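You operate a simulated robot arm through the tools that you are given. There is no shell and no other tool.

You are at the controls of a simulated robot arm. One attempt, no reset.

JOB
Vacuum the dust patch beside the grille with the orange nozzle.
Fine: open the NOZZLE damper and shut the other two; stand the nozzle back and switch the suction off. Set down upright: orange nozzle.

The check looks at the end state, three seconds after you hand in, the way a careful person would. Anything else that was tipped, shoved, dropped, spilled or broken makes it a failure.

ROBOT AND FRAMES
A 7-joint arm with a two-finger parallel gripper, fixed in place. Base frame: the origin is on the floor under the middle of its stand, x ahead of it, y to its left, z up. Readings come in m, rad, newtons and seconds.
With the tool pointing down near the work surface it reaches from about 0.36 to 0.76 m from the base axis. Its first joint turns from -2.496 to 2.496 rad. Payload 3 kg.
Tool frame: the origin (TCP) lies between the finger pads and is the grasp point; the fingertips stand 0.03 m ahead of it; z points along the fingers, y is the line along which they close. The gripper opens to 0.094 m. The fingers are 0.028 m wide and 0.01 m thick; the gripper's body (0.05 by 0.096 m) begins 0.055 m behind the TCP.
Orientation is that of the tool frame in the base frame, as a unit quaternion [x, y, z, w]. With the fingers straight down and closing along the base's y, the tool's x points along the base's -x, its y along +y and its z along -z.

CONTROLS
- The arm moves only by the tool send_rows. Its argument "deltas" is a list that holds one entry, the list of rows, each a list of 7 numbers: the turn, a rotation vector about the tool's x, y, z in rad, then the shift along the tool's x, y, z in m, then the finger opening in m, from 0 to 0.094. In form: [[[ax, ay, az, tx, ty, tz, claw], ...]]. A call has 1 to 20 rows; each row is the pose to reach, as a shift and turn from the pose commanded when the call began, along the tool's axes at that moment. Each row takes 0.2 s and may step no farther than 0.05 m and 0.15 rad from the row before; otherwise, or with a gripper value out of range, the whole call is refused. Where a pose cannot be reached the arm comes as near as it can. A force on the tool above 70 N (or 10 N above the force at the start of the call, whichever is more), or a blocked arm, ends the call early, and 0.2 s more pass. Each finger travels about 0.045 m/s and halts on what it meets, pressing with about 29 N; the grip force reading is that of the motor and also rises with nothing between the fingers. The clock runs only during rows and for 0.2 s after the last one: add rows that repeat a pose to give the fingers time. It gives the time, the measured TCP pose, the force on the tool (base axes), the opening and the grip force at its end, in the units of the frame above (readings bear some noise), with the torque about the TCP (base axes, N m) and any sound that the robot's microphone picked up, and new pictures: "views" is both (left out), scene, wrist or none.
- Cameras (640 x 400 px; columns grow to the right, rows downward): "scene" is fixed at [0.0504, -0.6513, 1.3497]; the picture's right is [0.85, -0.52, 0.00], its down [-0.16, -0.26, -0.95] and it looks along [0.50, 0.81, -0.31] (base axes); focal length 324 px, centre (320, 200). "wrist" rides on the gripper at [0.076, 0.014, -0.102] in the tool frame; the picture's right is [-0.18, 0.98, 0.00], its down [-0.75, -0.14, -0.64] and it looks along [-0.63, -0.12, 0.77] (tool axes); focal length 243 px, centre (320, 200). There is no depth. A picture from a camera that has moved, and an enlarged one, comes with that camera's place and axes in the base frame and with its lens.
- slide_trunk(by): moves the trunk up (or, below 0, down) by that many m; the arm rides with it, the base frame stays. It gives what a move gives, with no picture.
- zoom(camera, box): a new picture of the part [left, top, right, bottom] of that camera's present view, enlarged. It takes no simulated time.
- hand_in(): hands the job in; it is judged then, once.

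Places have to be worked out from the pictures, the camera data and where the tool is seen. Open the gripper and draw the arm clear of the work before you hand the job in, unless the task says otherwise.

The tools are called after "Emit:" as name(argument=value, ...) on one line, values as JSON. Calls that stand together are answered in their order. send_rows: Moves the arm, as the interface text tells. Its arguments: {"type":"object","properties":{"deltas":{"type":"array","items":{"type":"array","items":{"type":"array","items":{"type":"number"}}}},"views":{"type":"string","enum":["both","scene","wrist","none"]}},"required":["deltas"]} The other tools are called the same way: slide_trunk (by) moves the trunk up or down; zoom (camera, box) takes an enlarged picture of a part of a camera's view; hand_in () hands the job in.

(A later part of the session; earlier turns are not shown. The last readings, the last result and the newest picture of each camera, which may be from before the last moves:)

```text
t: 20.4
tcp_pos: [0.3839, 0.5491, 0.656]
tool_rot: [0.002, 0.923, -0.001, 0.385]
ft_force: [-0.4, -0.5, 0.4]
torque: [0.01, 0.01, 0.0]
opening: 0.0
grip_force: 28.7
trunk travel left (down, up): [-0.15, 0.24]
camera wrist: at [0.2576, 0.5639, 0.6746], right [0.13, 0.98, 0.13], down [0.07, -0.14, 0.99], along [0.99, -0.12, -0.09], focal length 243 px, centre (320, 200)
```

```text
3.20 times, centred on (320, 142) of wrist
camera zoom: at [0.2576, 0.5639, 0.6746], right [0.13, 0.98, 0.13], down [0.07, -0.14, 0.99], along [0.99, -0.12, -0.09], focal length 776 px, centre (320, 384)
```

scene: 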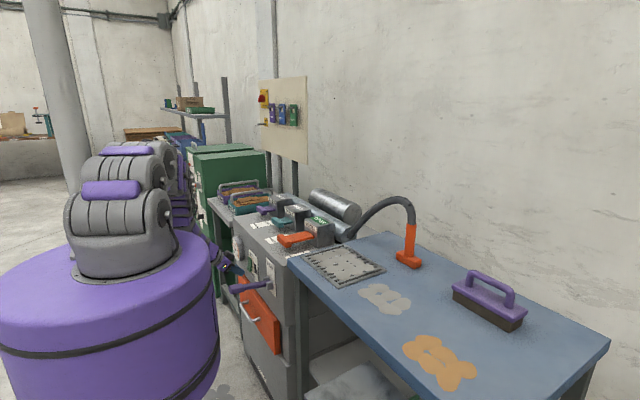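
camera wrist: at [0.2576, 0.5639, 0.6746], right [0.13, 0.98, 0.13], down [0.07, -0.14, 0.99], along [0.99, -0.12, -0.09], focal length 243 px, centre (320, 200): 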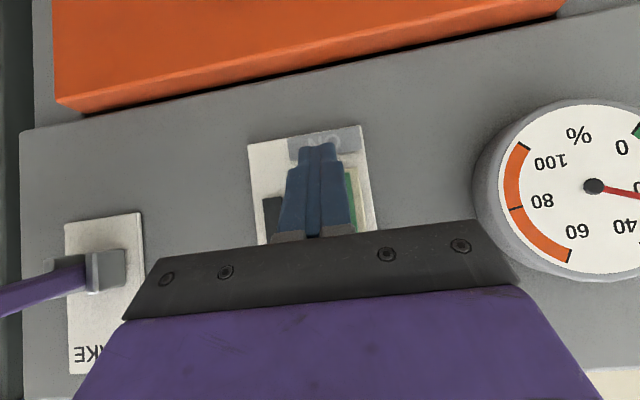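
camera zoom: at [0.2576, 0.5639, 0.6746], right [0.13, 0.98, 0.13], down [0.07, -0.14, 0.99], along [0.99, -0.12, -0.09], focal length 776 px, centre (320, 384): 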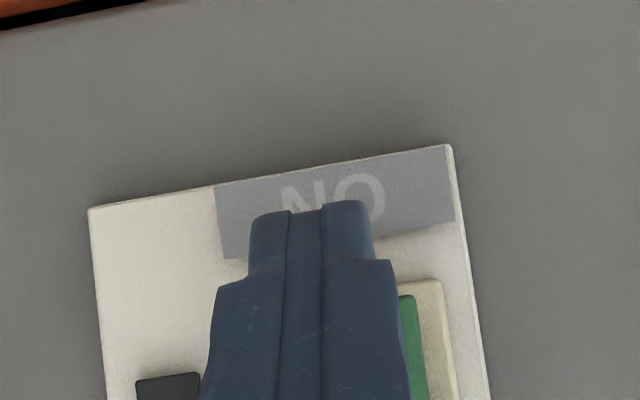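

The scene zoom shows the fingertips level with the rocker's lower half and about 2 cm in front of it. I'll advance along +x in small steps to press it.

Emit:
send_rows(deltas=[[[0, 0, 0, -0.0053, 0.002, 0.0053, 0], [0, 0, 0, -0.0106, 0.002, 0.0106, 0], [0, 0, 0, -0.0141, 0.002, 0.0142, 0], [0, 0, 0, -0.0162, 0.002, 0.0163, 0], [0, 0, 0, -0.0183, 0.002, 0.0184, 0], [0, 0, 0, -0.0183, 0.002, 0.0184, 0]]], views="wrist")

Emit:
zoom(camera="scene", box=[200, 225, 296, 285])

```text
t: 21.8
tcp_pos: [0.4028, 0.5554, 0.6633]
tool_rot: [-0.001, 0.923, 0.002, 0.385]
ft_force: [-44.5, -7.3, -2.4]
torque: [0.35, 0.58, -0.18]
opening: 0.0
grip_force: 29.5
out of reach, approached as far as the arm can: row 2, 3, 4, 5, 6
trunk travel left (down, up): [-0.15, 0.24]
camera wrist: at [0.2753, 0.5684, 0.6815], right [0.13, 0.98, 0.13], down [0.08, -0.14, 0.99], along [0.99, -0.11, -0.09], focal length 243 px, centre (320, 200)
```

wrist: 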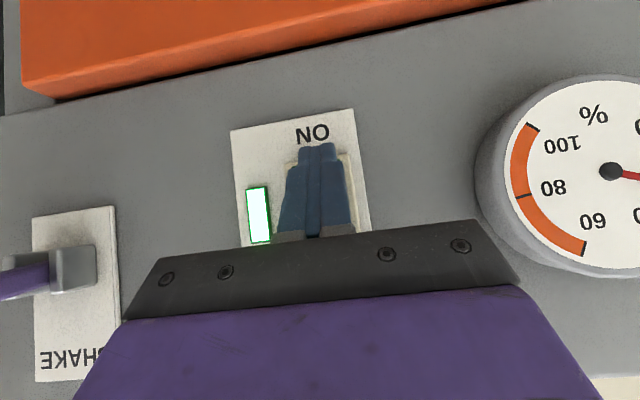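

```text
6.67 times, centred on (248, 255) of scene
camera zoom: at [0.0504, -0.6513, 1.3497], right [0.85, -0.52, 0.0], down [-0.16, -0.26, -0.95], along [0.5, 0.81, -0.31], focal length 2161 px, centre (800, -167)
```

zoom: 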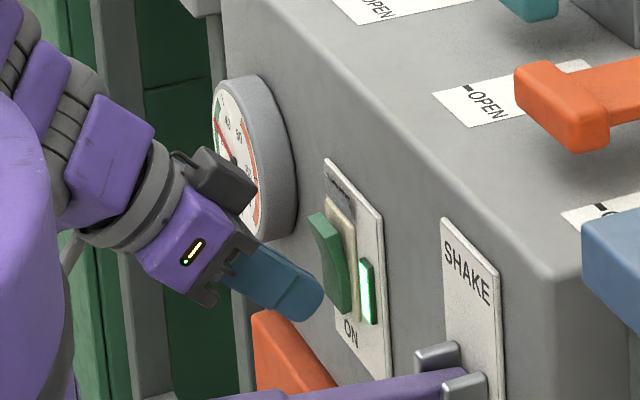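

The rocker flipped: the ON legend is exposed and the lamp is lit, so suction is running and the isolator must be on. I'll back straight off and rise in front of the cabinet.

Emit:
send_rows(deltas=[[[0, 0, 0, 0.0282, 0, -0.0284, 0], [0, 0, 0, 0.0529, 0, -0.0532, 0], [0, 0, 0, 0.021, 0, -0.0849, 0], [0, 0, 0, -0.0109, 0, -0.1167, 0], [0, 0, 0, -0.0428, 0, -0.1484, 0], [0, 0, 0, -0.0747, 0, -0.1801, 0], [0, 0, 0, -0.1066, 0, -0.2118, 0], [0, 0, 0, -0.1385, 0, -0.2436, 0], [0, 0, 0, -0.1704, 0, -0.2753, 0], [0, 0, 0, -0.1882, 0, -0.2929, 0], [0, 0, 0, -0.1882, 0, -0.2929, 0]]], views="both")

Emit:
zoom(camera="scene", box=[200, 225, 296, 285])

```text
t: 24.2
tcp_pos: [0.3327, 0.5521, 1.0037]
tool_rot: [0.001, 0.923, 0.0, 0.385]
ft_force: [0.2, 0.6, 0.0]
torque: [0.0, 0.02, -0.01]
opening: 0.0
grip_force: 29.1
trunk travel left (down, up): [-0.15, 0.24]
camera wrist: at [0.2058, 0.5672, 1.0225], right [0.13, 0.98, 0.13], down [0.07, -0.14, 0.99], along [0.99, -0.12, -0.09], focal length 243 px, centre (320, 200)
```

scene: 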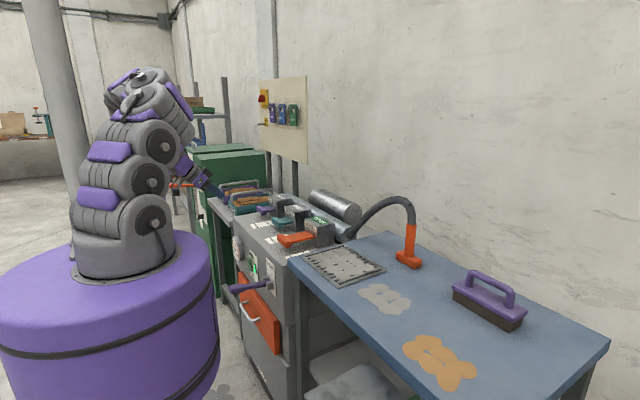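
wrist: 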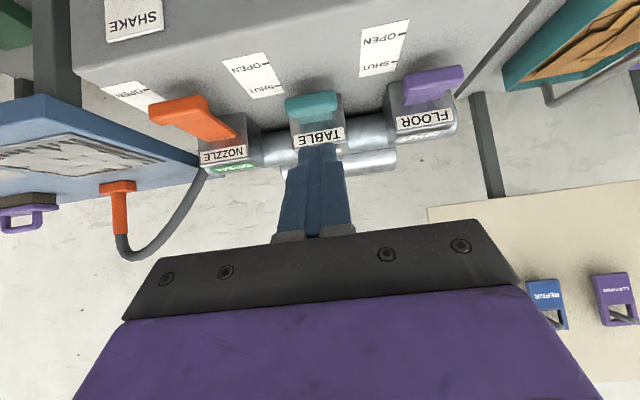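

```text
6.67 times, centred on (248, 255) of scene
camera zoom: at [0.0504, -0.6513, 1.3497], right [0.85, -0.52, 0.0], down [-0.16, -0.26, -0.95], along [0.5, 0.81, -0.31], focal length 2161 px, centre (800, -167)
```

zoom: 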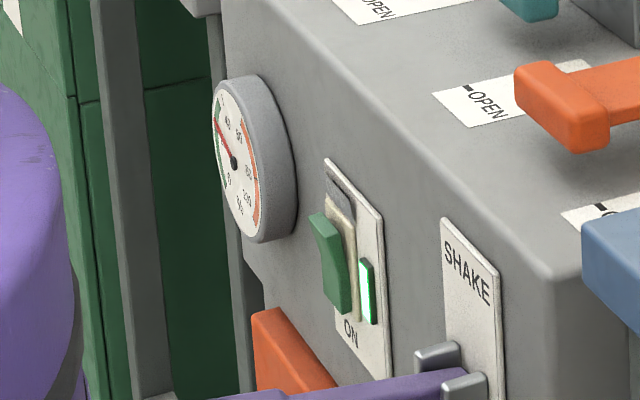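

Suction is on, NOZZLE is open and the other two are shut. The two views place the nozzle foot at about (0.763, -0.021, 0.858). I'll swing over the bench at a safe height, keeping the 45° tool pitch.

Emit:
send_rows(deltas=[[[0, 0, 0, -0.0087, -0.0415, 0.0087, 0], [0, 0, 0, -0.0174, -0.083, 0.0174, 0], [0, 0, 0, -0.0261, -0.1245, 0.0261, 0], [0, 0, 0, -0.0348, -0.166, 0.0348, 0], [0, 0, 0, -0.0435, -0.2075, 0.0435, 0], [0, 0, 0, -0.0522, -0.249, 0.0522, 0], [0, 0, 0, -0.0609, -0.2905, 0.0609, 0], [0, 0, 0, -0.0696, -0.332, 0.0696, 0], [0, 0, 0, -0.0783, -0.3735, 0.0783, 0], [0, 0, 0, -0.087, -0.415, 0.087, 0], [0, 0, 0, -0.0957, -0.4565, 0.0957, 0], [0, 0, 0, -0.1044, -0.498, 0.1044, 0.03], [0, 0, 0, -0.1131, -0.5395, 0.1131, 0.06], [0, 0, 0, -0.1218, -0.581, 0.1218, 0.094], [0, 0, 0, -0.1218, -0.581, 0.1218, 0.094]]], views="both")

```text
t: 27.4
tcp_pos: [0.5407, -0.0323, 1.0043]
tool_rot: [0.0, 0.924, 0.001, 0.384]
ft_force: [0.4, -0.9, 0.3]
torque: [0.02, 0.0, 0.03]
opening: 0.0841
grip_force: 0.0
out of reach, approached as far as the arm can: row 8, 9, 10, 11, 12, 13, 14, 15
trunk travel left (down, up): [-0.15, 0.24]
camera wrist: at [0.4143, -0.0182, 1.0225], right [0.13, 0.98, 0.13], down [0.08, -0.14, 0.99], along [0.99, -0.12, -0.09], focal length 243 px, centre (320, 200)
```

scene: 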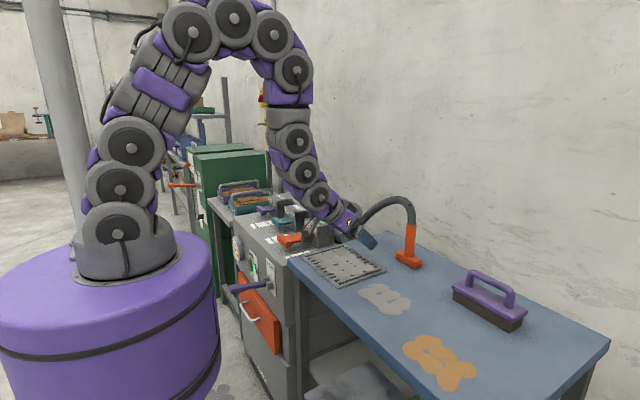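
wrist: 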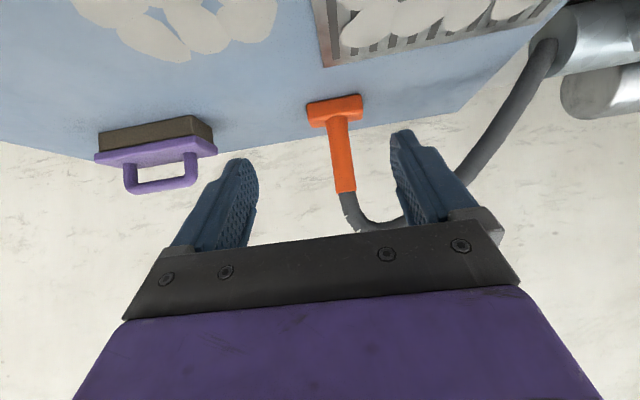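

The tool arrived at (0.541, -0.032, 1.004). The 45° pitch is near the arm's inner limit here. I want to know the reachable poses over the patch before taking the nozzle, so I'll test moving empty at nozzle height with a flatter pitch.

Emit:
send_rows(deltas=[[[0, 0, 0, 0.013, -0.044, 0.037, 0.094], [0, 0, 0, 0.0257, -0.088, 0.0735, 0.094], [0, 0, 0, 0.0257, -0.088, 0.0735, 0.094], [0, -0.13, 0, 0.0257, -0.088, 0.0735, 0.094], [0, -0.26, 0, 0.0257, -0.088, 0.0735, 0.094], [0, -0.26, 0, 0.0257, -0.088, 0.0735, 0.094]]], views="both")

```text
refused: row 1 steps farther than a row can; nothing moved
```

One step was too long; I'll split the move into shorter rows.

Emit:
send_rows(deltas=[[[0, 0, 0, 0.009, -0.03, 0.025, 0.094], [0, 0, 0, 0.018, -0.06, 0.05, 0.094], [0, 0, 0, 0.0257, -0.088, 0.0735, 0.094], [0, 0, 0, 0.0257, -0.088, 0.0735, 0.094], [0, -0.13, 0, 0.0257, -0.088, 0.0735, 0.094], [0, -0.26, 0, 0.0257, -0.088, 0.0735, 0.094], [0, -0.26, 0, 0.0257, -0.088, 0.0735, 0.094]]], views="both")

```text
t: 29.0
tcp_pos: [0.5753, -0.1205, 0.934]
tool_rot: [0.001, 0.866, 0.001, 0.5]
ft_force: [0.2, 0.0, 0.7]
torque: [0.0, -0.03, -0.03]
opening: 0.0941
grip_force: 0.0
trunk travel left (down, up): [-0.15, 0.24]
camera wrist: at [0.4478, -0.1064, 0.9188], right [0.09, 0.98, 0.16], down [-0.18, -0.14, 0.97], along [0.98, -0.12, 0.17], focal length 243 px, centre (320, 200)
```

scene: 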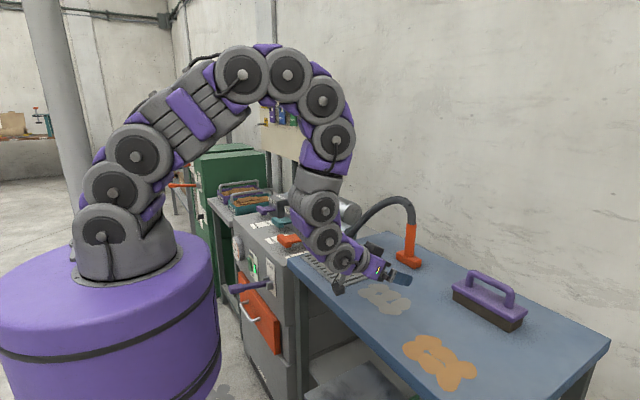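
wrist: 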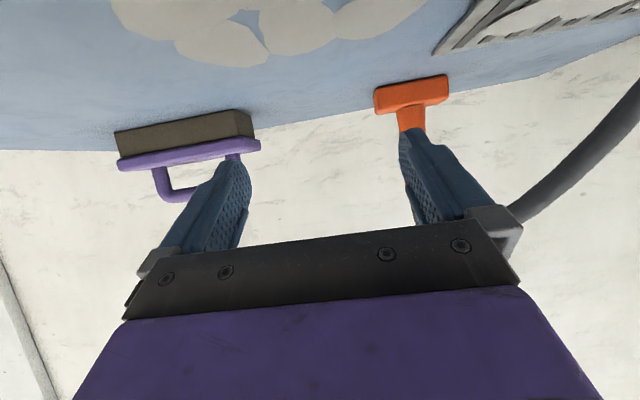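

Reached (0.575, -0.12, 0.934) at a 60° pitch with no warnings. I'll test the near edge of the patch too, at x≈0.54 and a few y values.

Emit:
send_rows(deltas=[[[0, 0, 0, 0.0175, 0, -0.0303, 0.094], [0, 0, 0, 0.0175, -0.04, -0.0303, 0.094], [0, 0, 0, 0.0175, 0, -0.0303, 0.094], [0, 0, 0, 0.0175, 0.04, -0.0303, 0.094], [0, 0, 0, 0.0175, 0.04, -0.0303, 0.094]]], views="none")

```text
t: 30.2
tcp_pos: [0.5438, -0.1148, 0.9396]
tool_rot: [0.002, 0.865, 0.0, 0.502]
ft_force: [0.0, -0.1, 0.9]
torque: [0.03, 0.03, 0.06]
opening: 0.0941
grip_force: 0.0
out of reach, approached as far as the arm can: row 4, 5
trunk travel left (down, up): [-0.15, 0.24]
```

The inner limit at this pitch is about 0.556 m radius, which should do for the patch with the foot's depth. Now I'll line up in front of the nozzle handle, aiming at y≈-0.021, z≈0.932, and stop at x≈0.64 to check.

Emit:
send_rows(deltas=[[[0, 0, 0, -0.0137, 0.0312, 0.029, 0.094], [0, 0, 0, -0.0273, 0.0623, 0.058, 0.094], [0, 0, 0, -0.041, 0.0935, 0.087, 0.094], [0, 0, 0, -0.041, 0.0935, 0.087, 0.094]]], views="both")

Emit:
zoom(camera="wrist", box=[220, 20, 460, 170])

Emit:
zoom(camera="scene", box=[340, 190, 468, 270])

```text
t: 31.2
tcp_pos: [0.6402, -0.0236, 0.933]
tool_rot: [0.002, 0.865, 0.001, 0.502]
ft_force: [0.2, -0.6, 0.1]
torque: [0.03, 0.01, 0.02]
opening: 0.0937
grip_force: 0.1
trunk travel left (down, up): [-0.15, 0.24]
camera wrist: at [0.5134, -0.009, 0.9168], right [0.09, 0.98, 0.16], down [-0.18, -0.15, 0.97], along [0.98, -0.12, 0.17], focal length 243 px, centre (320, 200)
```

scene: 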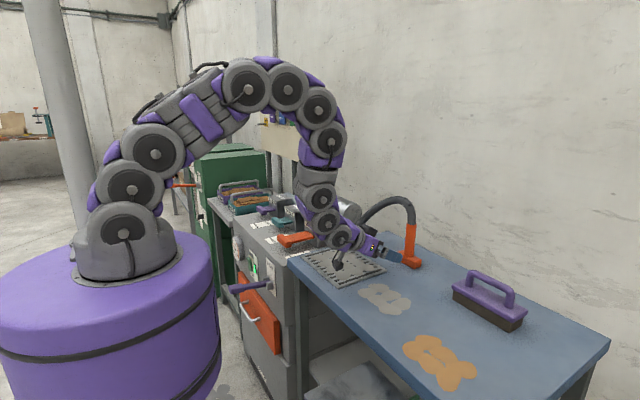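
wrist: 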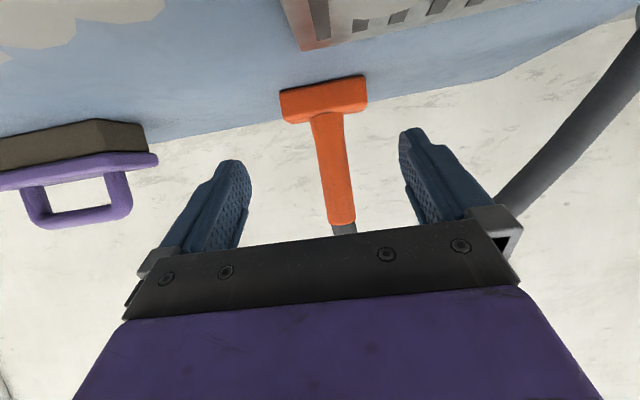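

```text
2.67 times, centred on (340, 95) of wrist
camera zoom: at [0.5134, -0.009, 0.9168], right [0.09, 0.98, 0.16], down [-0.18, -0.15, 0.97], along [0.98, -0.12, 0.17], focal length 647 px, centre (267, 480)
```

zoom: 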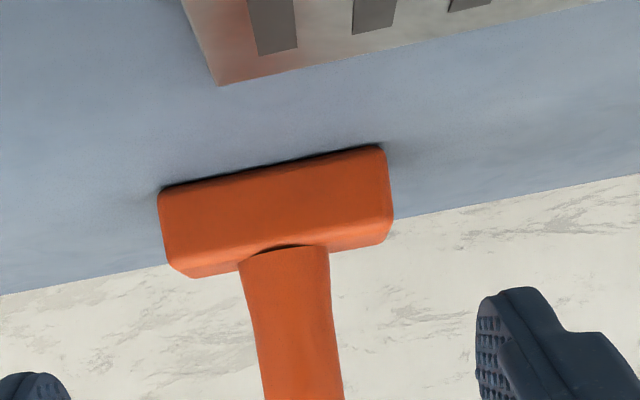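

```text
5.00 times, centred on (404, 230) of scene
camera zoom: at [0.0504, -0.6513, 1.3497], right [0.85, -0.52, 0.0], down [-0.16, -0.26, -0.95], along [0.5, 0.81, -0.31], focal length 1621 px, centre (-100, 50)
```

zoom: 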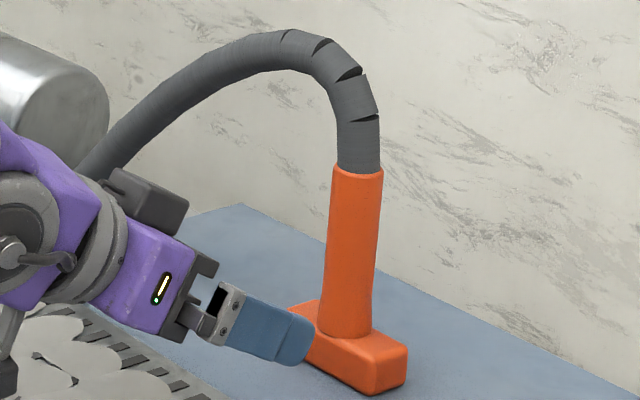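

The handle axis works out to about (0.765, -0.0195), with the foot 0.086 m wide along y and centred on it. I'll slide forward so the handle sits between the fingers, then check before closing.

Emit:
send_rows(deltas=[[[0, 0, 0, -0.015, 0.004, 0.026, 0.094], [0, 0, 0, -0.03, 0.004, 0.052, 0.094], [0, 0, 0, -0.045, 0.004, 0.078, 0.094], [0, 0, 0, -0.06, 0.004, 0.1045, 0.094], [0, 0, 0, -0.06, 0.004, 0.1045, 0.094]]], views="both")

Emit:
zoom(camera="scene", box=[340, 190, 468, 270])

```text
t: 32.4
tcp_pos: [0.7603, -0.0159, 0.9315]
tool_rot: [0.001, 0.865, 0.0, 0.501]
ft_force: [-1.1, -0.4, 0.1]
torque: [-0.01, 0.02, 0.02]
opening: 0.0942
grip_force: 0.0
trunk travel left (down, up): [-0.15, 0.24]
camera wrist: at [0.6339, 0.0001, 0.9171], right [0.09, 0.98, 0.16], down [-0.18, -0.14, 0.97], along [0.98, -0.12, 0.17], focal length 243 px, centre (320, 200)
```

scene: 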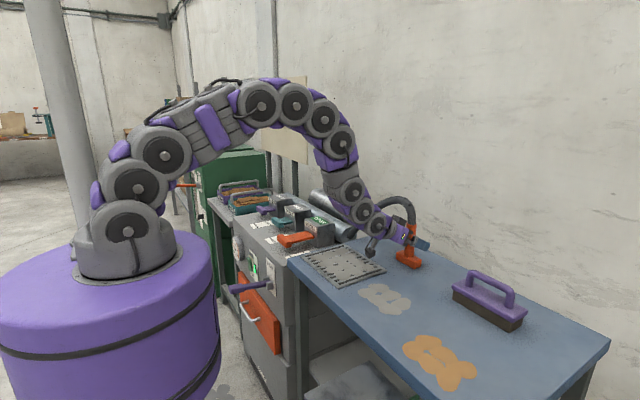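
wrist: 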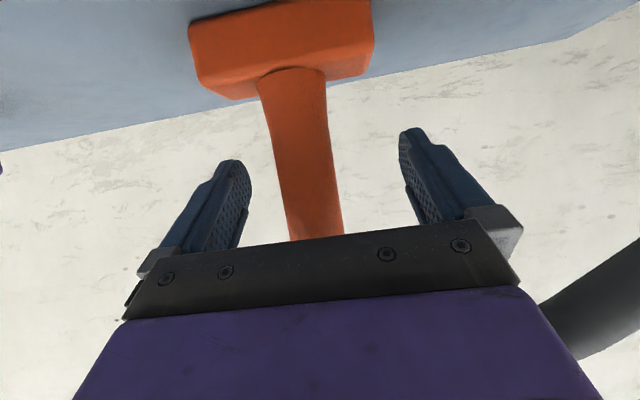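

```text
5.00 times, centred on (404, 230) of scene
camera zoom: at [0.0504, -0.6513, 1.3497], right [0.85, -0.52, 0.0], down [-0.16, -0.26, -0.95], along [0.5, 0.81, -0.31], focal length 1621 px, centre (-100, 50)
```

zoom: 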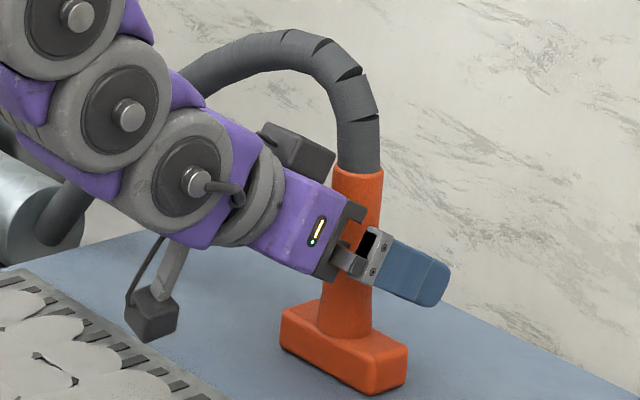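

The handle sits between the fingers but about 6 mm toward -y of centre. I'll centre it and then close gently.

Emit:
send_rows(deltas=[[[0, 0, 0, -0.001, -0.006, 0.0017, 0.094], [0, 0, 0, -0.001, -0.006, 0.0017, 0.094], [0, 0, 0, -0.001, -0.006, 0.0017, 0.07], [0, 0, 0, -0.001, -0.006, 0.0017, 0.05], [0, 0, 0, -0.001, -0.006, 0.0017, 0.03], [0, 0, 0, -0.001, -0.006, 0.0017, 0.015], [0, 0, 0, -0.001, -0.006, 0.0017, 0.015], [0, 0, 0, -0.001, -0.006, 0.0017, 0.015]]], views="both")

Emit:
zoom(camera="scene", box=[340, 190, 468, 270])

```text
t: 34.2
tcp_pos: [0.762, -0.0213, 0.9316]
tool_rot: [0.001, 0.865, 0.001, 0.501]
ft_force: [-0.2, -1.1, 0.3]
torque: [-0.04, -0.02, -0.02]
opening: 0.0335
grip_force: 28.8
trunk travel left (down, up): [-0.15, 0.24]
camera wrist: at [0.636, -0.007, 0.9167], right [0.09, 0.98, 0.16], down [-0.18, -0.14, 0.97], along [0.98, -0.12, 0.17], focal length 243 px, centre (320, 200)
```

scene: 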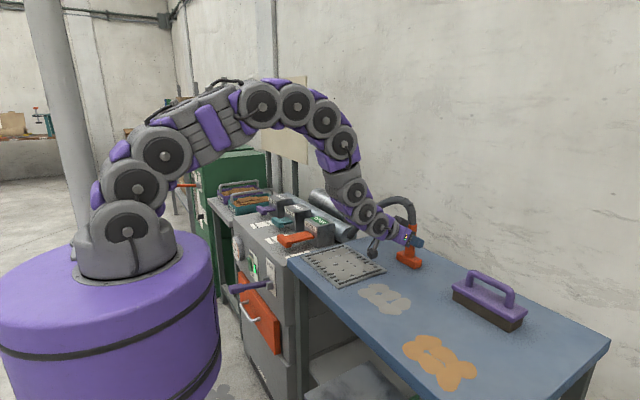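
wrist: 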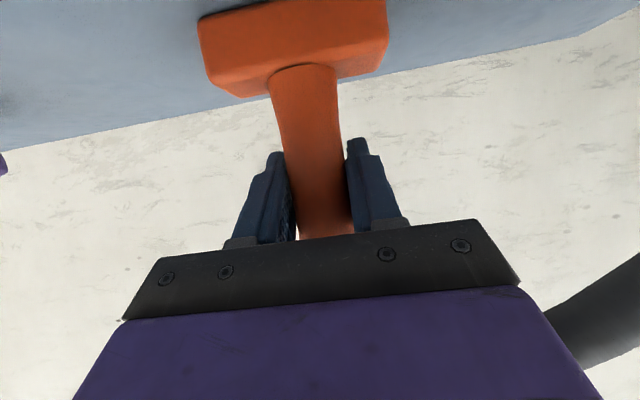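

```text
5.00 times, centred on (404, 230) of scene
camera zoom: at [0.0504, -0.6513, 1.3497], right [0.85, -0.52, 0.0], down [-0.16, -0.26, -0.95], along [0.5, 0.81, -0.31], focal length 1621 px, centre (-100, 50)
```

zoom: 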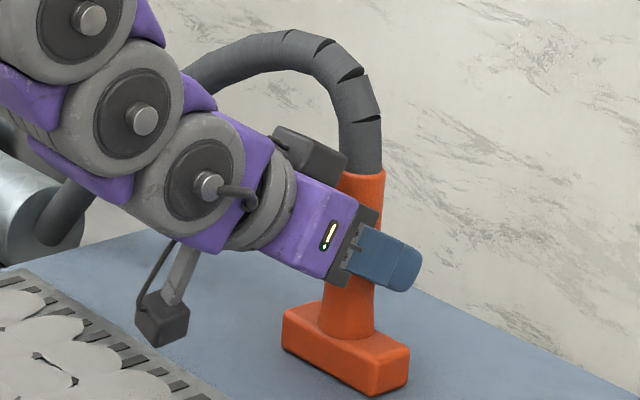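

The nozzle is gripped (opening 0.0335, 29 N); its standing spot corresponds to TCP (0.762, -0.021, 0.932). I'll lift it 2.5 cm and check that it hangs straight.

Emit:
send_rows(deltas=[[[0, 0, 0, -0.0087, 0, -0.005, 0.015], [0, 0, 0, -0.0217, 0, -0.0125, 0.015], [0, 0, 0, -0.0217, 0, -0.0125, 0.015]]], views="both")

Emit:
zoom(camera="scene", box=[340, 190, 468, 270])

```text
t: 35.0
tcp_pos: [0.7636, -0.0216, 0.9571]
tool_rot: [0.001, 0.866, 0.001, 0.5]
ft_force: [-0.6, -0.3, -2.4]
torque: [0.0, -0.02, -0.01]
opening: 0.0333
grip_force: 28.7
trunk travel left (down, up): [-0.15, 0.24]
camera wrist: at [0.6362, -0.0068, 0.9417], right [0.09, 0.98, 0.16], down [-0.18, -0.14, 0.97], along [0.98, -0.12, 0.17], focal length 243 px, centre (320, 200)
```

scene: 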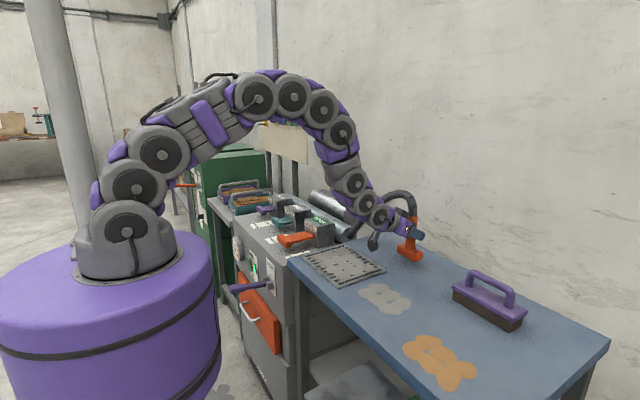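
wrist: 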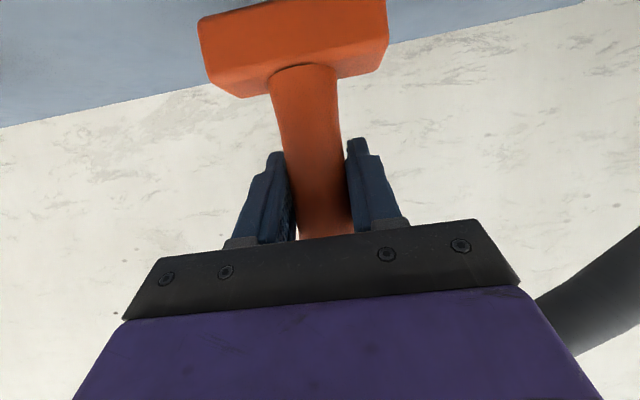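

```text
5.00 times, centred on (404, 230) of scene
camera zoom: at [0.0504, -0.6513, 1.3497], right [0.85, -0.52, 0.0], down [-0.16, -0.26, -0.95], along [0.5, 0.81, -0.31], focal length 1621 px, centre (-100, 50)
```

zoom: 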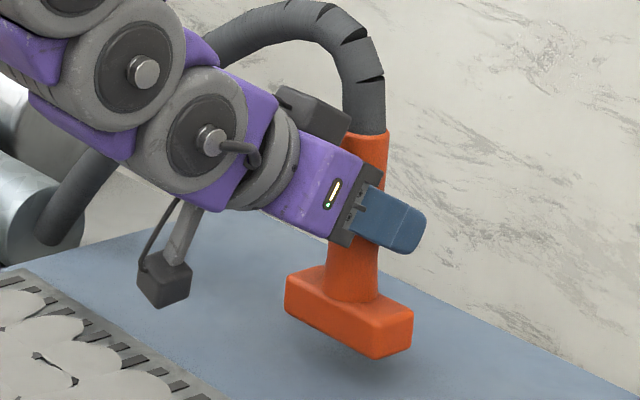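

The nozzle lifts straight and the hose follows with only about 2 N. I'll carry it sideways first, to keep it off the grille, then in toward the far edge of the grey patch.

Emit:
send_rows(deltas=[[[0, 0, 0, 0, -0.03, 0, 0.015], [0, 0, 0, 0, -0.06, 0, 0.015], [0, 0, 0, 0, -0.085, 0, 0.015], [0, 0, 0, 0.018, -0.085, -0.0312, 0.015], [0, 0, 0, 0.036, -0.085, -0.0624, 0.015], [0, 0, 0, 0.054, -0.085, -0.0935, 0.015], [0, 0, 0, 0.068, -0.085, -0.1178, 0.015], [0, 0, 0, 0.068, -0.085, -0.1178, 0.015]]], views="both")

Emit:
zoom(camera="scene", box=[310, 220, 470, 320])

```text
t: 36.8
tcp_pos: [0.6258, -0.1074, 0.9563]
tool_rot: [0.001, 0.866, 0.0, 0.501]
ft_force: [-1.0, -0.5, -1.5]
torque: [0.02, -0.01, -0.01]
opening: 0.0337
grip_force: 29.3
trunk travel left (down, up): [-0.15, 0.24]
camera wrist: at [0.4996, -0.0922, 0.9411], right [0.09, 0.98, 0.16], down [-0.18, -0.14, 0.97], along [0.98, -0.12, 0.17], focal length 243 px, centre (320, 200)
```

scene: 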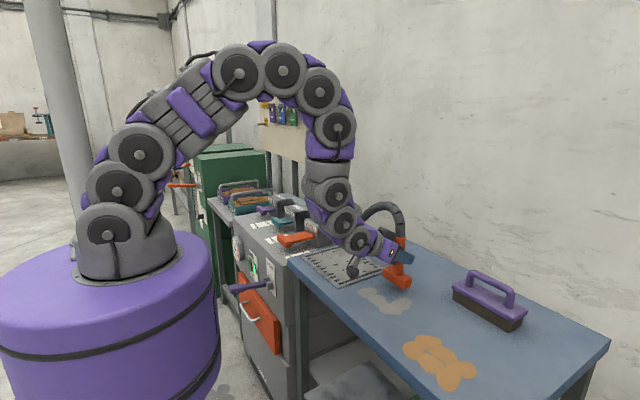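
wrist: 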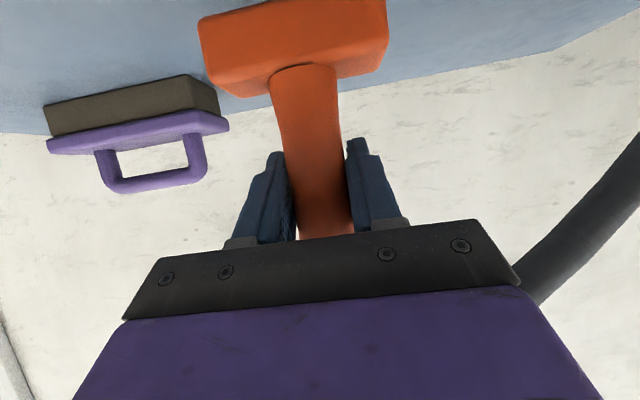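

```text
4.00 times, centred on (390, 270) of scene
camera zoom: at [0.0504, -0.6513, 1.3497], right [0.85, -0.52, 0.0], down [-0.16, -0.26, -0.95], along [0.5, 0.81, -0.31], focal length 1296 px, centre (40, -80)
```

zoom: 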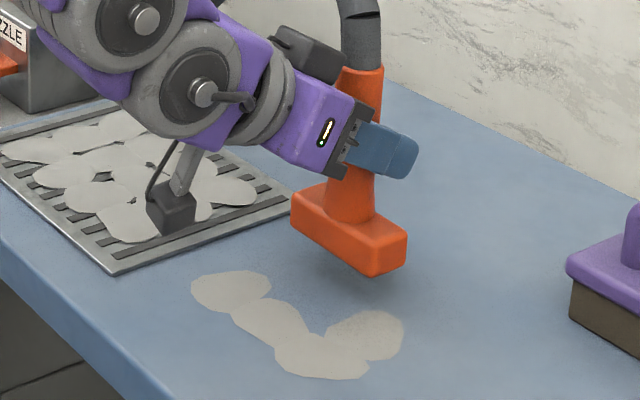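

Two of the dust blobs under the raised nozzle are already gone, so suction at the nozzle works. I'll lower to about 2 mm above the bench and sweep slowly across the remaining blobs (x≈0.555–0.60, y≈-0.07 to -0.16), staying clear of the orange patch and the grille.

Emit:
send_rows(deltas=[[[0, 0, 0, 0.0096, 0, 0.0055, 0.015], [0, 0, 0, 0.0191, 0, 0.011, 0.015], [0, 0, 0, 0.0256, -0.0215, -0.0003, 0.015], [0, 0, 0, 0.0321, -0.043, -0.0115, 0.015], [0, 0, 0, 0.038, -0.048, -0.022, 0.015], [0, 0, 0, 0.0446, -0.053, -0.0332, 0.015], [0, 0, 0, 0.049, -0.05, -0.04, 0.015], [0, 0, 0, 0.0531, -0.048, -0.0479, 0.015], [0, 0, 0, 0.0531, -0.035, -0.0479, 0.015], [0, 0, 0, 0.0531, -0.02, -0.0479, 0.015], [0, 0, 0, 0.0528, -0.005, -0.0472, 0.015], [0, 0, 0, 0.0525, 0.01, -0.0467, 0.015], [0, 0, 0, 0.0521, 0.022, -0.0462, 0.015], [0, 0, 0, 0.0521, 0.022, -0.0462, 0.015]]], views="both")

Emit:
zoom(camera="scene", box=[310, 220, 470, 320])

```text
t: 39.8
tcp_pos: [0.5621, -0.085, 0.9332]
tool_rot: [0.001, 0.865, 0.0, 0.501]
ft_force: [-1.3, 0.1, -1.3]
torque: [0.01, 0.03, 0.02]
opening: 0.0333
grip_force: 29.0
trunk travel left (down, up): [-0.15, 0.24]
camera wrist: at [0.4345, -0.0703, 0.919], right [0.09, 0.98, 0.16], down [-0.18, -0.14, 0.97], along [0.98, -0.12, 0.17], focal length 243 px, centre (320, 200)
```

scene: 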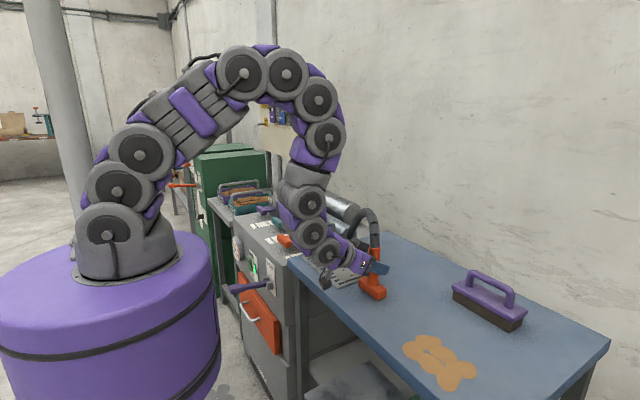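
wrist: 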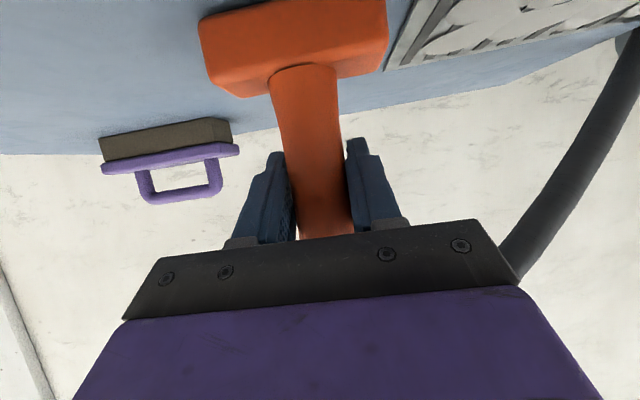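

```text
4.00 times, centred on (390, 270) of scene
camera zoom: at [0.0504, -0.6513, 1.3497], right [0.85, -0.52, 0.0], down [-0.16, -0.26, -0.95], along [0.5, 0.81, -0.31], focal length 1296 px, centre (40, -80)
```

zoom: 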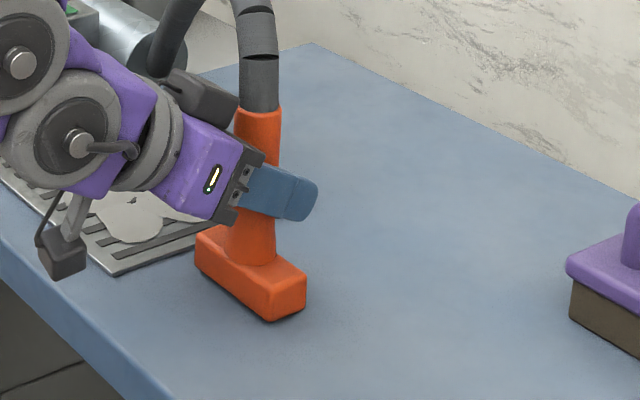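

The patch looks gone from this side. I'll make one more pass outward along y≈-0.085, then lift the nozzle and move off so I can see the bench where the patch was.

Emit:
send_rows(deltas=[[[0, 0, 0, -0.008, 0.004, 0.0139, 0.015], [0, 0, 0, -0.016, 0.004, 0.0277, 0.015], [0, 0, 0, -0.024, 0.002, 0.0416, 0.015], [0, 0, 0, -0.03, -0.02, 0.052, 0.015], [0, 0, 0, -0.0473, -0.03, 0.0422, 0.015], [0, 0, 0, -0.0673, -0.03, 0.0768, 0.015], [0, 0, 0, -0.0873, -0.025, 0.1115, 0.015], [0, 0, 0, -0.1073, -0.02, 0.1461, 0.015], [0, 0, 0, -0.1073, -0.02, 0.1461, 0.015]]], views="both")

Emit:
zoom(camera="scene", box=[310, 220, 470, 320])

```text
t: 41.8
tcp_pos: [0.7413, -0.1045, 0.9556]
tool_rot: [0.0, 0.865, 0.001, 0.502]
ft_force: [-0.3, -1.2, -0.7]
torque: [-0.02, 0.0, 0.01]
opening: 0.0334
grip_force: 29.5
trunk travel left (down, up): [-0.15, 0.24]
camera wrist: at [0.6145, -0.0897, 0.9406], right [0.09, 0.98, 0.16], down [-0.18, -0.14, 0.97], along [0.98, -0.12, 0.17], focal length 243 px, centre (320, 200)
```

scene: 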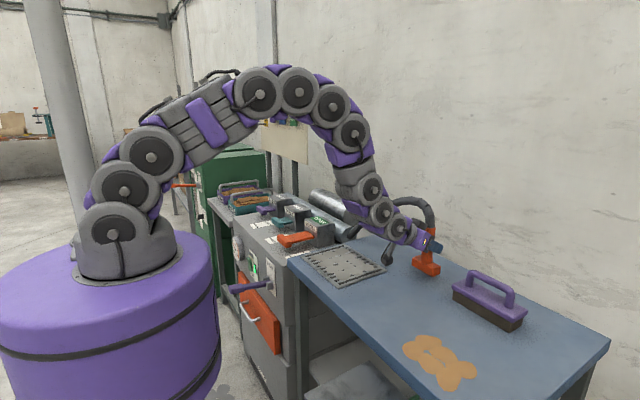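
wrist: 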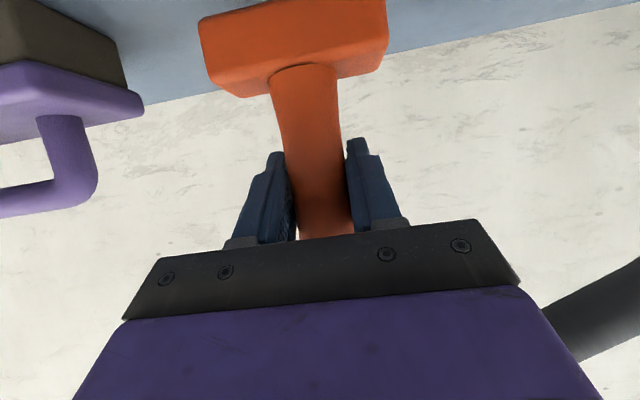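

```text
4.00 times, centred on (390, 270) of scene
camera zoom: at [0.0504, -0.6513, 1.3497], right [0.85, -0.52, 0.0], down [-0.16, -0.26, -0.95], along [0.5, 0.81, -0.31], focal length 1296 px, centre (40, -80)
```

zoom: 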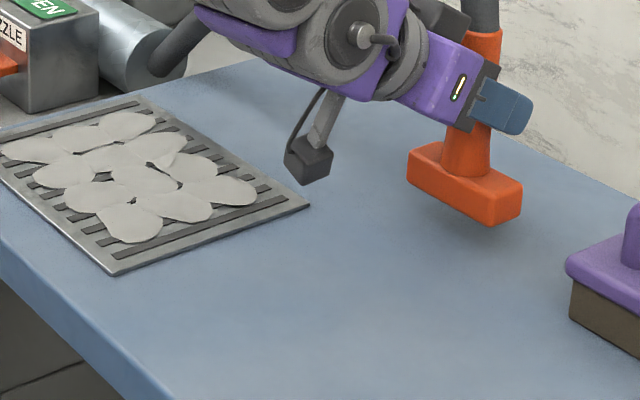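

The bench where the patch was is clean, with the grille and orange patch as they were. I'll zoom for residue and carry the nozzle back above its standing spot.

Emit:
zoom(camera="scene", box=[350, 260, 478, 340])

Emit:
send_rows(deltas=[[[0, 0, 0, -0.003, 0.028, 0.006, 0.015], [0, 0, 0, -0.007, 0.056, 0.012, 0.015], [0, 0, 0, -0.0105, 0.083, 0.0182, 0.015], [0, 0, 0, -0.0105, 0.083, 0.0182, 0.015]]], views="both")

```text
5.00 times, centred on (414, 300) of scene
camera zoom: at [0.0504, -0.6513, 1.3497], right [0.85, -0.52, 0.0], down [-0.16, -0.26, -0.95], along [0.5, 0.81, -0.31], focal length 1621 px, centre (-150, -300)
```

zoom: 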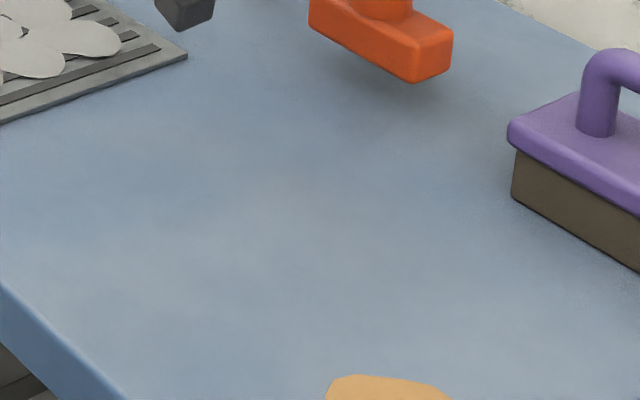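

```text
t: 42.8
tcp_pos: [0.7622, -0.02, 0.9555]
tool_rot: [0.001, 0.866, -0.001, 0.5]
ft_force: [0.4, -0.5, -0.6]
torque: [-0.02, 0.0, 0.0]
opening: 0.0333
grip_force: 29.4
trunk travel left (down, up): [-0.15, 0.24]
camera wrist: at [0.6351, -0.0064, 0.9401], right [0.09, 0.98, 0.16], down [-0.18, -0.14, 0.97], along [0.98, -0.12, 0.16], focal length 243 px, centre (320, 200)
```

scene: 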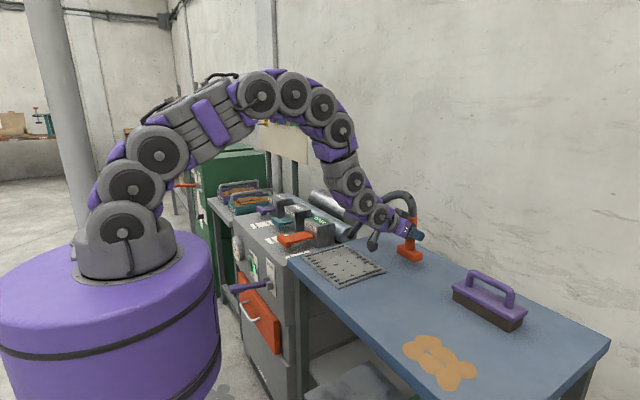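
wrist: 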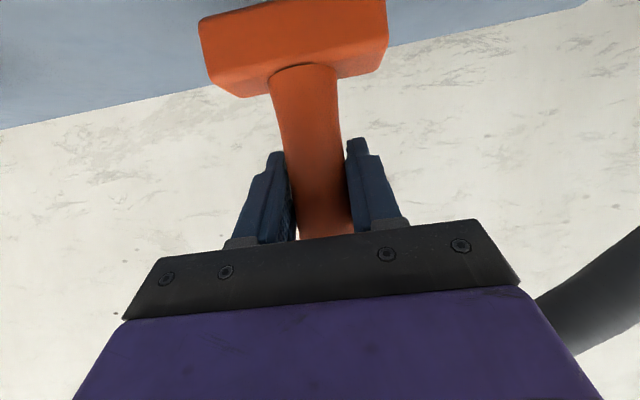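

The bench is clean, and the nozzle is right above its spot (0.762, -0.020). I'll lower it gently by 2.4 cm until the foot meets the bench.

Emit:
send_rows(deltas=[[[0, 0, 0, 0.0087, -0.001, 0.005, 0.015], [0, 0, 0, 0.0156, -0.001, 0.009, 0.015], [0, 0, 0, 0.0191, -0.001, 0.011, 0.015], [0, 0, 0, 0.0208, -0.001, 0.012, 0.015], [0, 0, 0, 0.0208, -0.001, 0.012, 0.015]]], views="both")

Emit:
zoom(camera="scene", box=[340, 190, 468, 270])

```text
t: 44.0
tcp_pos: [0.7634, -0.0211, 0.9317]
tool_rot: [0.0, 0.865, 0.0, 0.502]
ft_force: [1.8, 0.6, 5.9]
torque: [-0.07, 0.03, 0.0]
opening: 0.0334
grip_force: 28.9
trunk travel left (down, up): [-0.15, 0.24]
camera wrist: at [0.636, -0.0076, 0.9167], right [0.09, 0.98, 0.16], down [-0.18, -0.14, 0.97], along [0.98, -0.12, 0.17], focal length 243 px, centre (320, 200)
```

scene: 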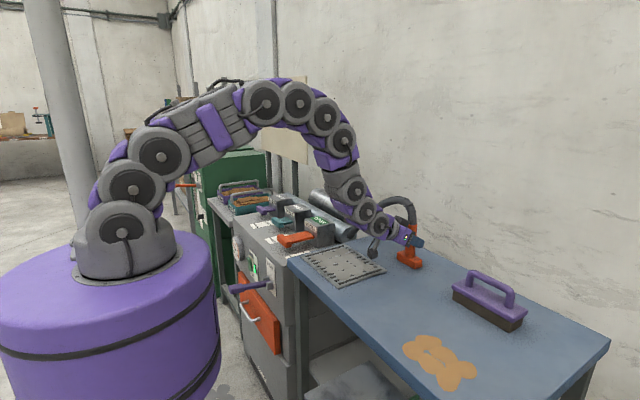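
wrist: 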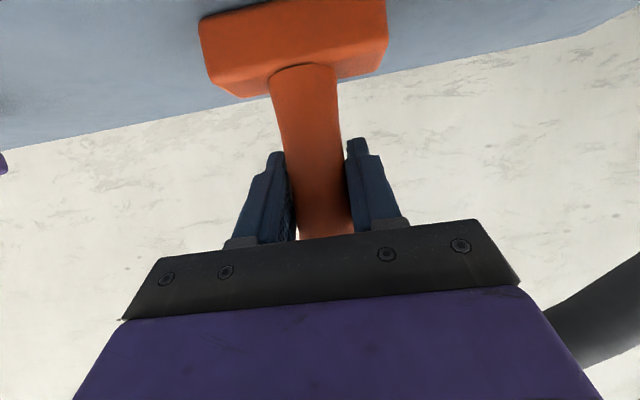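

```text
5.00 times, centred on (404, 230) of scene
camera zoom: at [0.0504, -0.6513, 1.3497], right [0.85, -0.52, 0.0], down [-0.16, -0.26, -0.95], along [0.5, 0.81, -0.31], focal length 1621 px, centre (-100, 50)
```

zoom: 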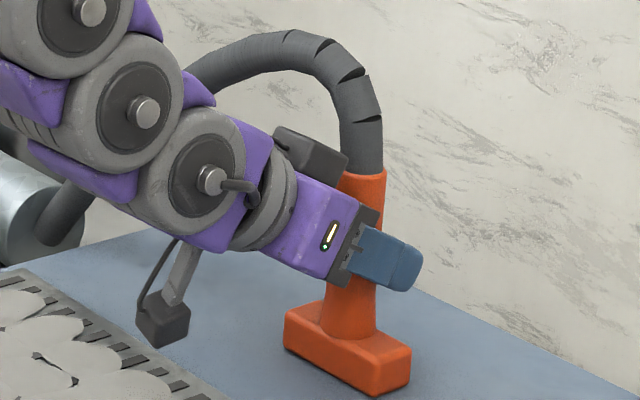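

The foot is on the bench (6 N upward, same TCP as at the grasp). I'll open the fingers in place and then look before retracting.

Emit:
send_rows(deltas=[[[0, 0, 0, -0.0006, 0, -0.0004, 0.04], [0, 0, 0, -0.0006, 0, -0.0004, 0.055], [0, 0, 0, -0.0006, 0, -0.0004, 0.075], [0, 0, 0, -0.0006, 0, -0.0004, 0.094], [0, 0, 0, -0.0006, 0, -0.0004, 0.094], [0, 0, 0, -0.0006, 0, -0.0004, 0.094]]], views="both")

Emit:
zoom(camera="scene", box=[340, 190, 468, 270])

```text
t: 45.4
tcp_pos: [0.7618, -0.0232, 0.9322]
tool_rot: [-0.001, 0.866, 0.002, 0.501]
ft_force: [-0.1, 0.2, 0.1]
torque: [-0.01, 0.01, 0.01]
opening: 0.094
grip_force: 0.1
trunk travel left (down, up): [-0.15, 0.24]
camera wrist: at [0.6353, -0.0078, 0.9163], right [0.09, 0.98, 0.16], down [-0.18, -0.14, 0.97], along [0.98, -0.12, 0.17], focal length 243 px, centre (320, 200)
```

scene: 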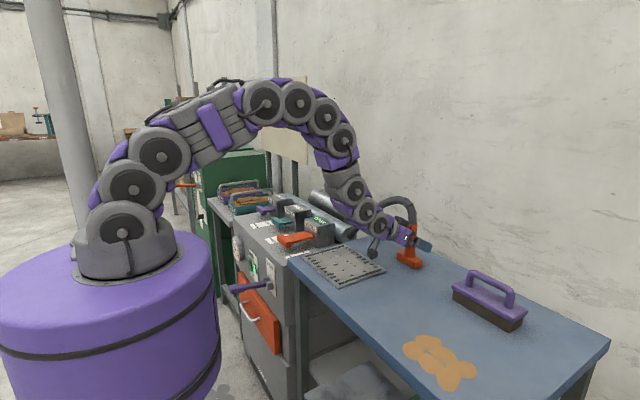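
wrist: 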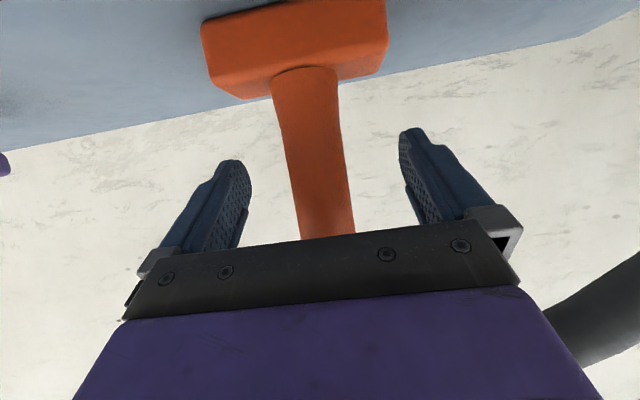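

```text
5.00 times, centred on (404, 230) of scene
camera zoom: at [0.0504, -0.6513, 1.3497], right [0.85, -0.52, 0.0], down [-0.16, -0.26, -0.95], along [0.5, 0.81, -0.31], focal length 1621 px, centre (-100, 50)
```

zoom: 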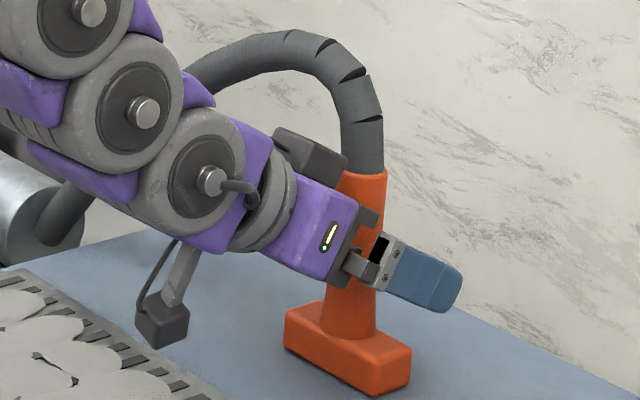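

The nozzle stands upright and free between the open fingers. I'll retract straight back along -x, then rise and return to the 45° pitch.

Emit:
send_rows(deltas=[[[0, 0, 0, 0.0165, 0.001, -0.0286, 0.094], [0, 0, 0, 0.033, 0.001, -0.0572, 0.094], [0, 0, 0, 0.05, 0.001, -0.0866, 0.094], [0, 0, 0, 0.065, 0.001, -0.1126, 0.094], [0, 0.13, 0, 0.0354, 0.001, -0.1412, 0.094], [0, 0.26, 0, 0.0144, 0.001, -0.1649, 0.094], [0, 0.26, 0, 0.0144, 0.001, -0.1649, 0.094]]], views="both")

Emit:
zoom(camera="scene", box=[340, 190, 468, 270])

```text
t: 47.0
tcp_pos: [0.6122, -0.0228, 1.0003]
tool_rot: [0.0, 0.923, 0.0, 0.384]
ft_force: [0.0, 0.0, 0.0]
torque: [0.01, -0.01, 0.01]
opening: 0.094
grip_force: 0.0
trunk travel left (down, up): [-0.15, 0.24]
camera wrist: at [0.4863, -0.0076, 1.0189], right [0.13, 0.98, 0.13], down [0.08, -0.14, 0.99], along [0.99, -0.12, -0.09], focal length 243 px, centre (320, 200)
```

scene: 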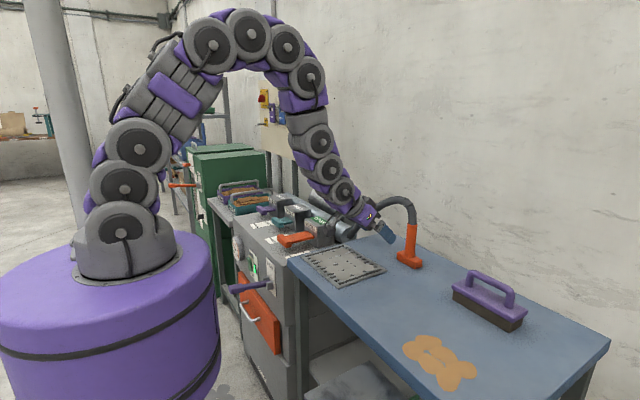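
wrist: 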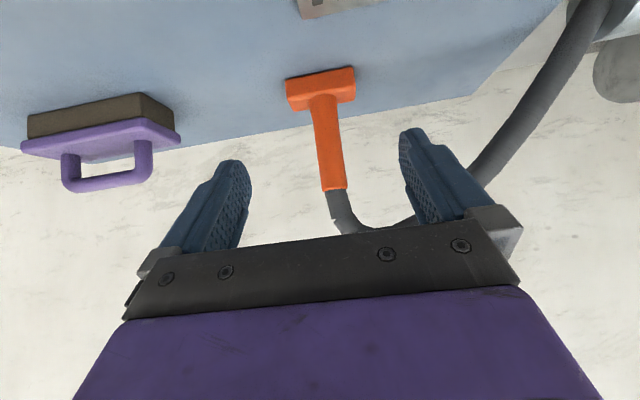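

```text
5.00 times, centred on (404, 230) of scene
camera zoom: at [0.0504, -0.6513, 1.3497], right [0.85, -0.52, 0.0], down [-0.16, -0.26, -0.95], along [0.5, 0.81, -0.31], focal length 1621 px, centre (-100, 50)
```

zoom: 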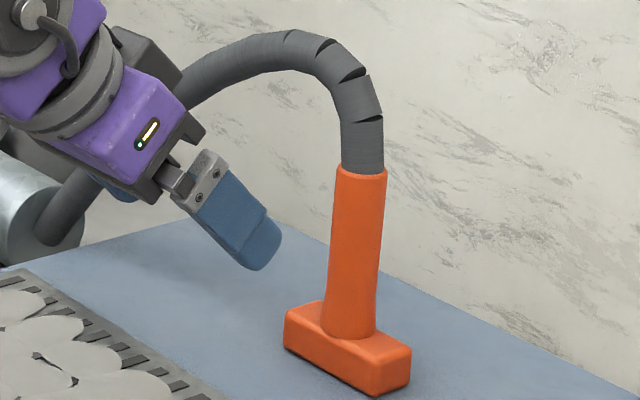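

The nozzle is standing upright in its place. I'll swing back around over the dampers at z=1.0 to the front of the cabinet, closing the fingers on the way.

Emit:
send_rows(deltas=[[[0, 0, 0, 0.0014, 0.043, -0.0014, 0.094], [0, 0, 0, 0.0049, 0.086, -0.005, 0.07], [0, 0, 0, 0.0085, 0.129, -0.0085, 0.05], [0, 0, 0, 0.0155, 0.172, -0.0156, 0.03], [0, 0, 0, 0.0226, 0.215, -0.0227, 0.01], [0, 0, 0, 0.0331, 0.258, -0.0333, 0], [0, 0, 0, 0.0437, 0.301, -0.044, 0], [0, 0, 0, 0.0578, 0.341, -0.0581, 0], [0, 0, 0, 0.0719, 0.381, -0.0723, 0], [0, 0, 0, 0.0895, 0.421, -0.09, 0], [0, 0, 0, 0.1072, 0.459, -0.1078, 0], [0, 0, 0, 0.1283, 0.495, -0.129, 0], [0, 0, 0, 0.1495, 0.529, -0.1503, 0], [0, 0, 0, 0.1741, 0.558, -0.1751, 0], [0, 0, 0, 0.1953, 0.575, -0.1964, 0], [0, 0, 0, 0.1953, 0.575, -0.1964, 0]]], views="both")

```text
t: 50.4
tcp_pos: [0.3344, 0.5549, 1.0011]
tool_rot: [0.001, 0.923, 0.0, 0.385]
ft_force: [0.2, -0.5, -1.0]
torque: [0.01, -0.01, 0.01]
opening: 0.0
grip_force: 28.6
trunk travel left (down, up): [-0.15, 0.24]
camera wrist: at [0.2083, 0.5688, 1.0188], right [0.13, 0.98, 0.13], down [0.07, -0.14, 0.99], along [0.99, -0.12, -0.09], focal length 243 px, centre (320, 200)
```

scene: 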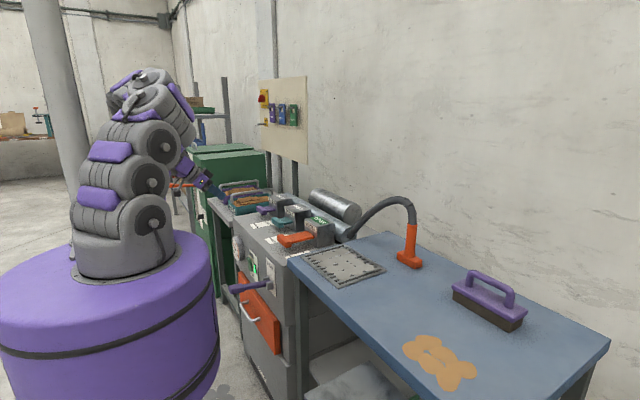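
wrist: 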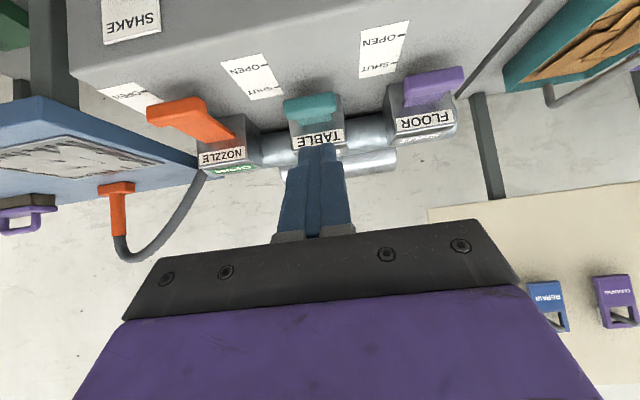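

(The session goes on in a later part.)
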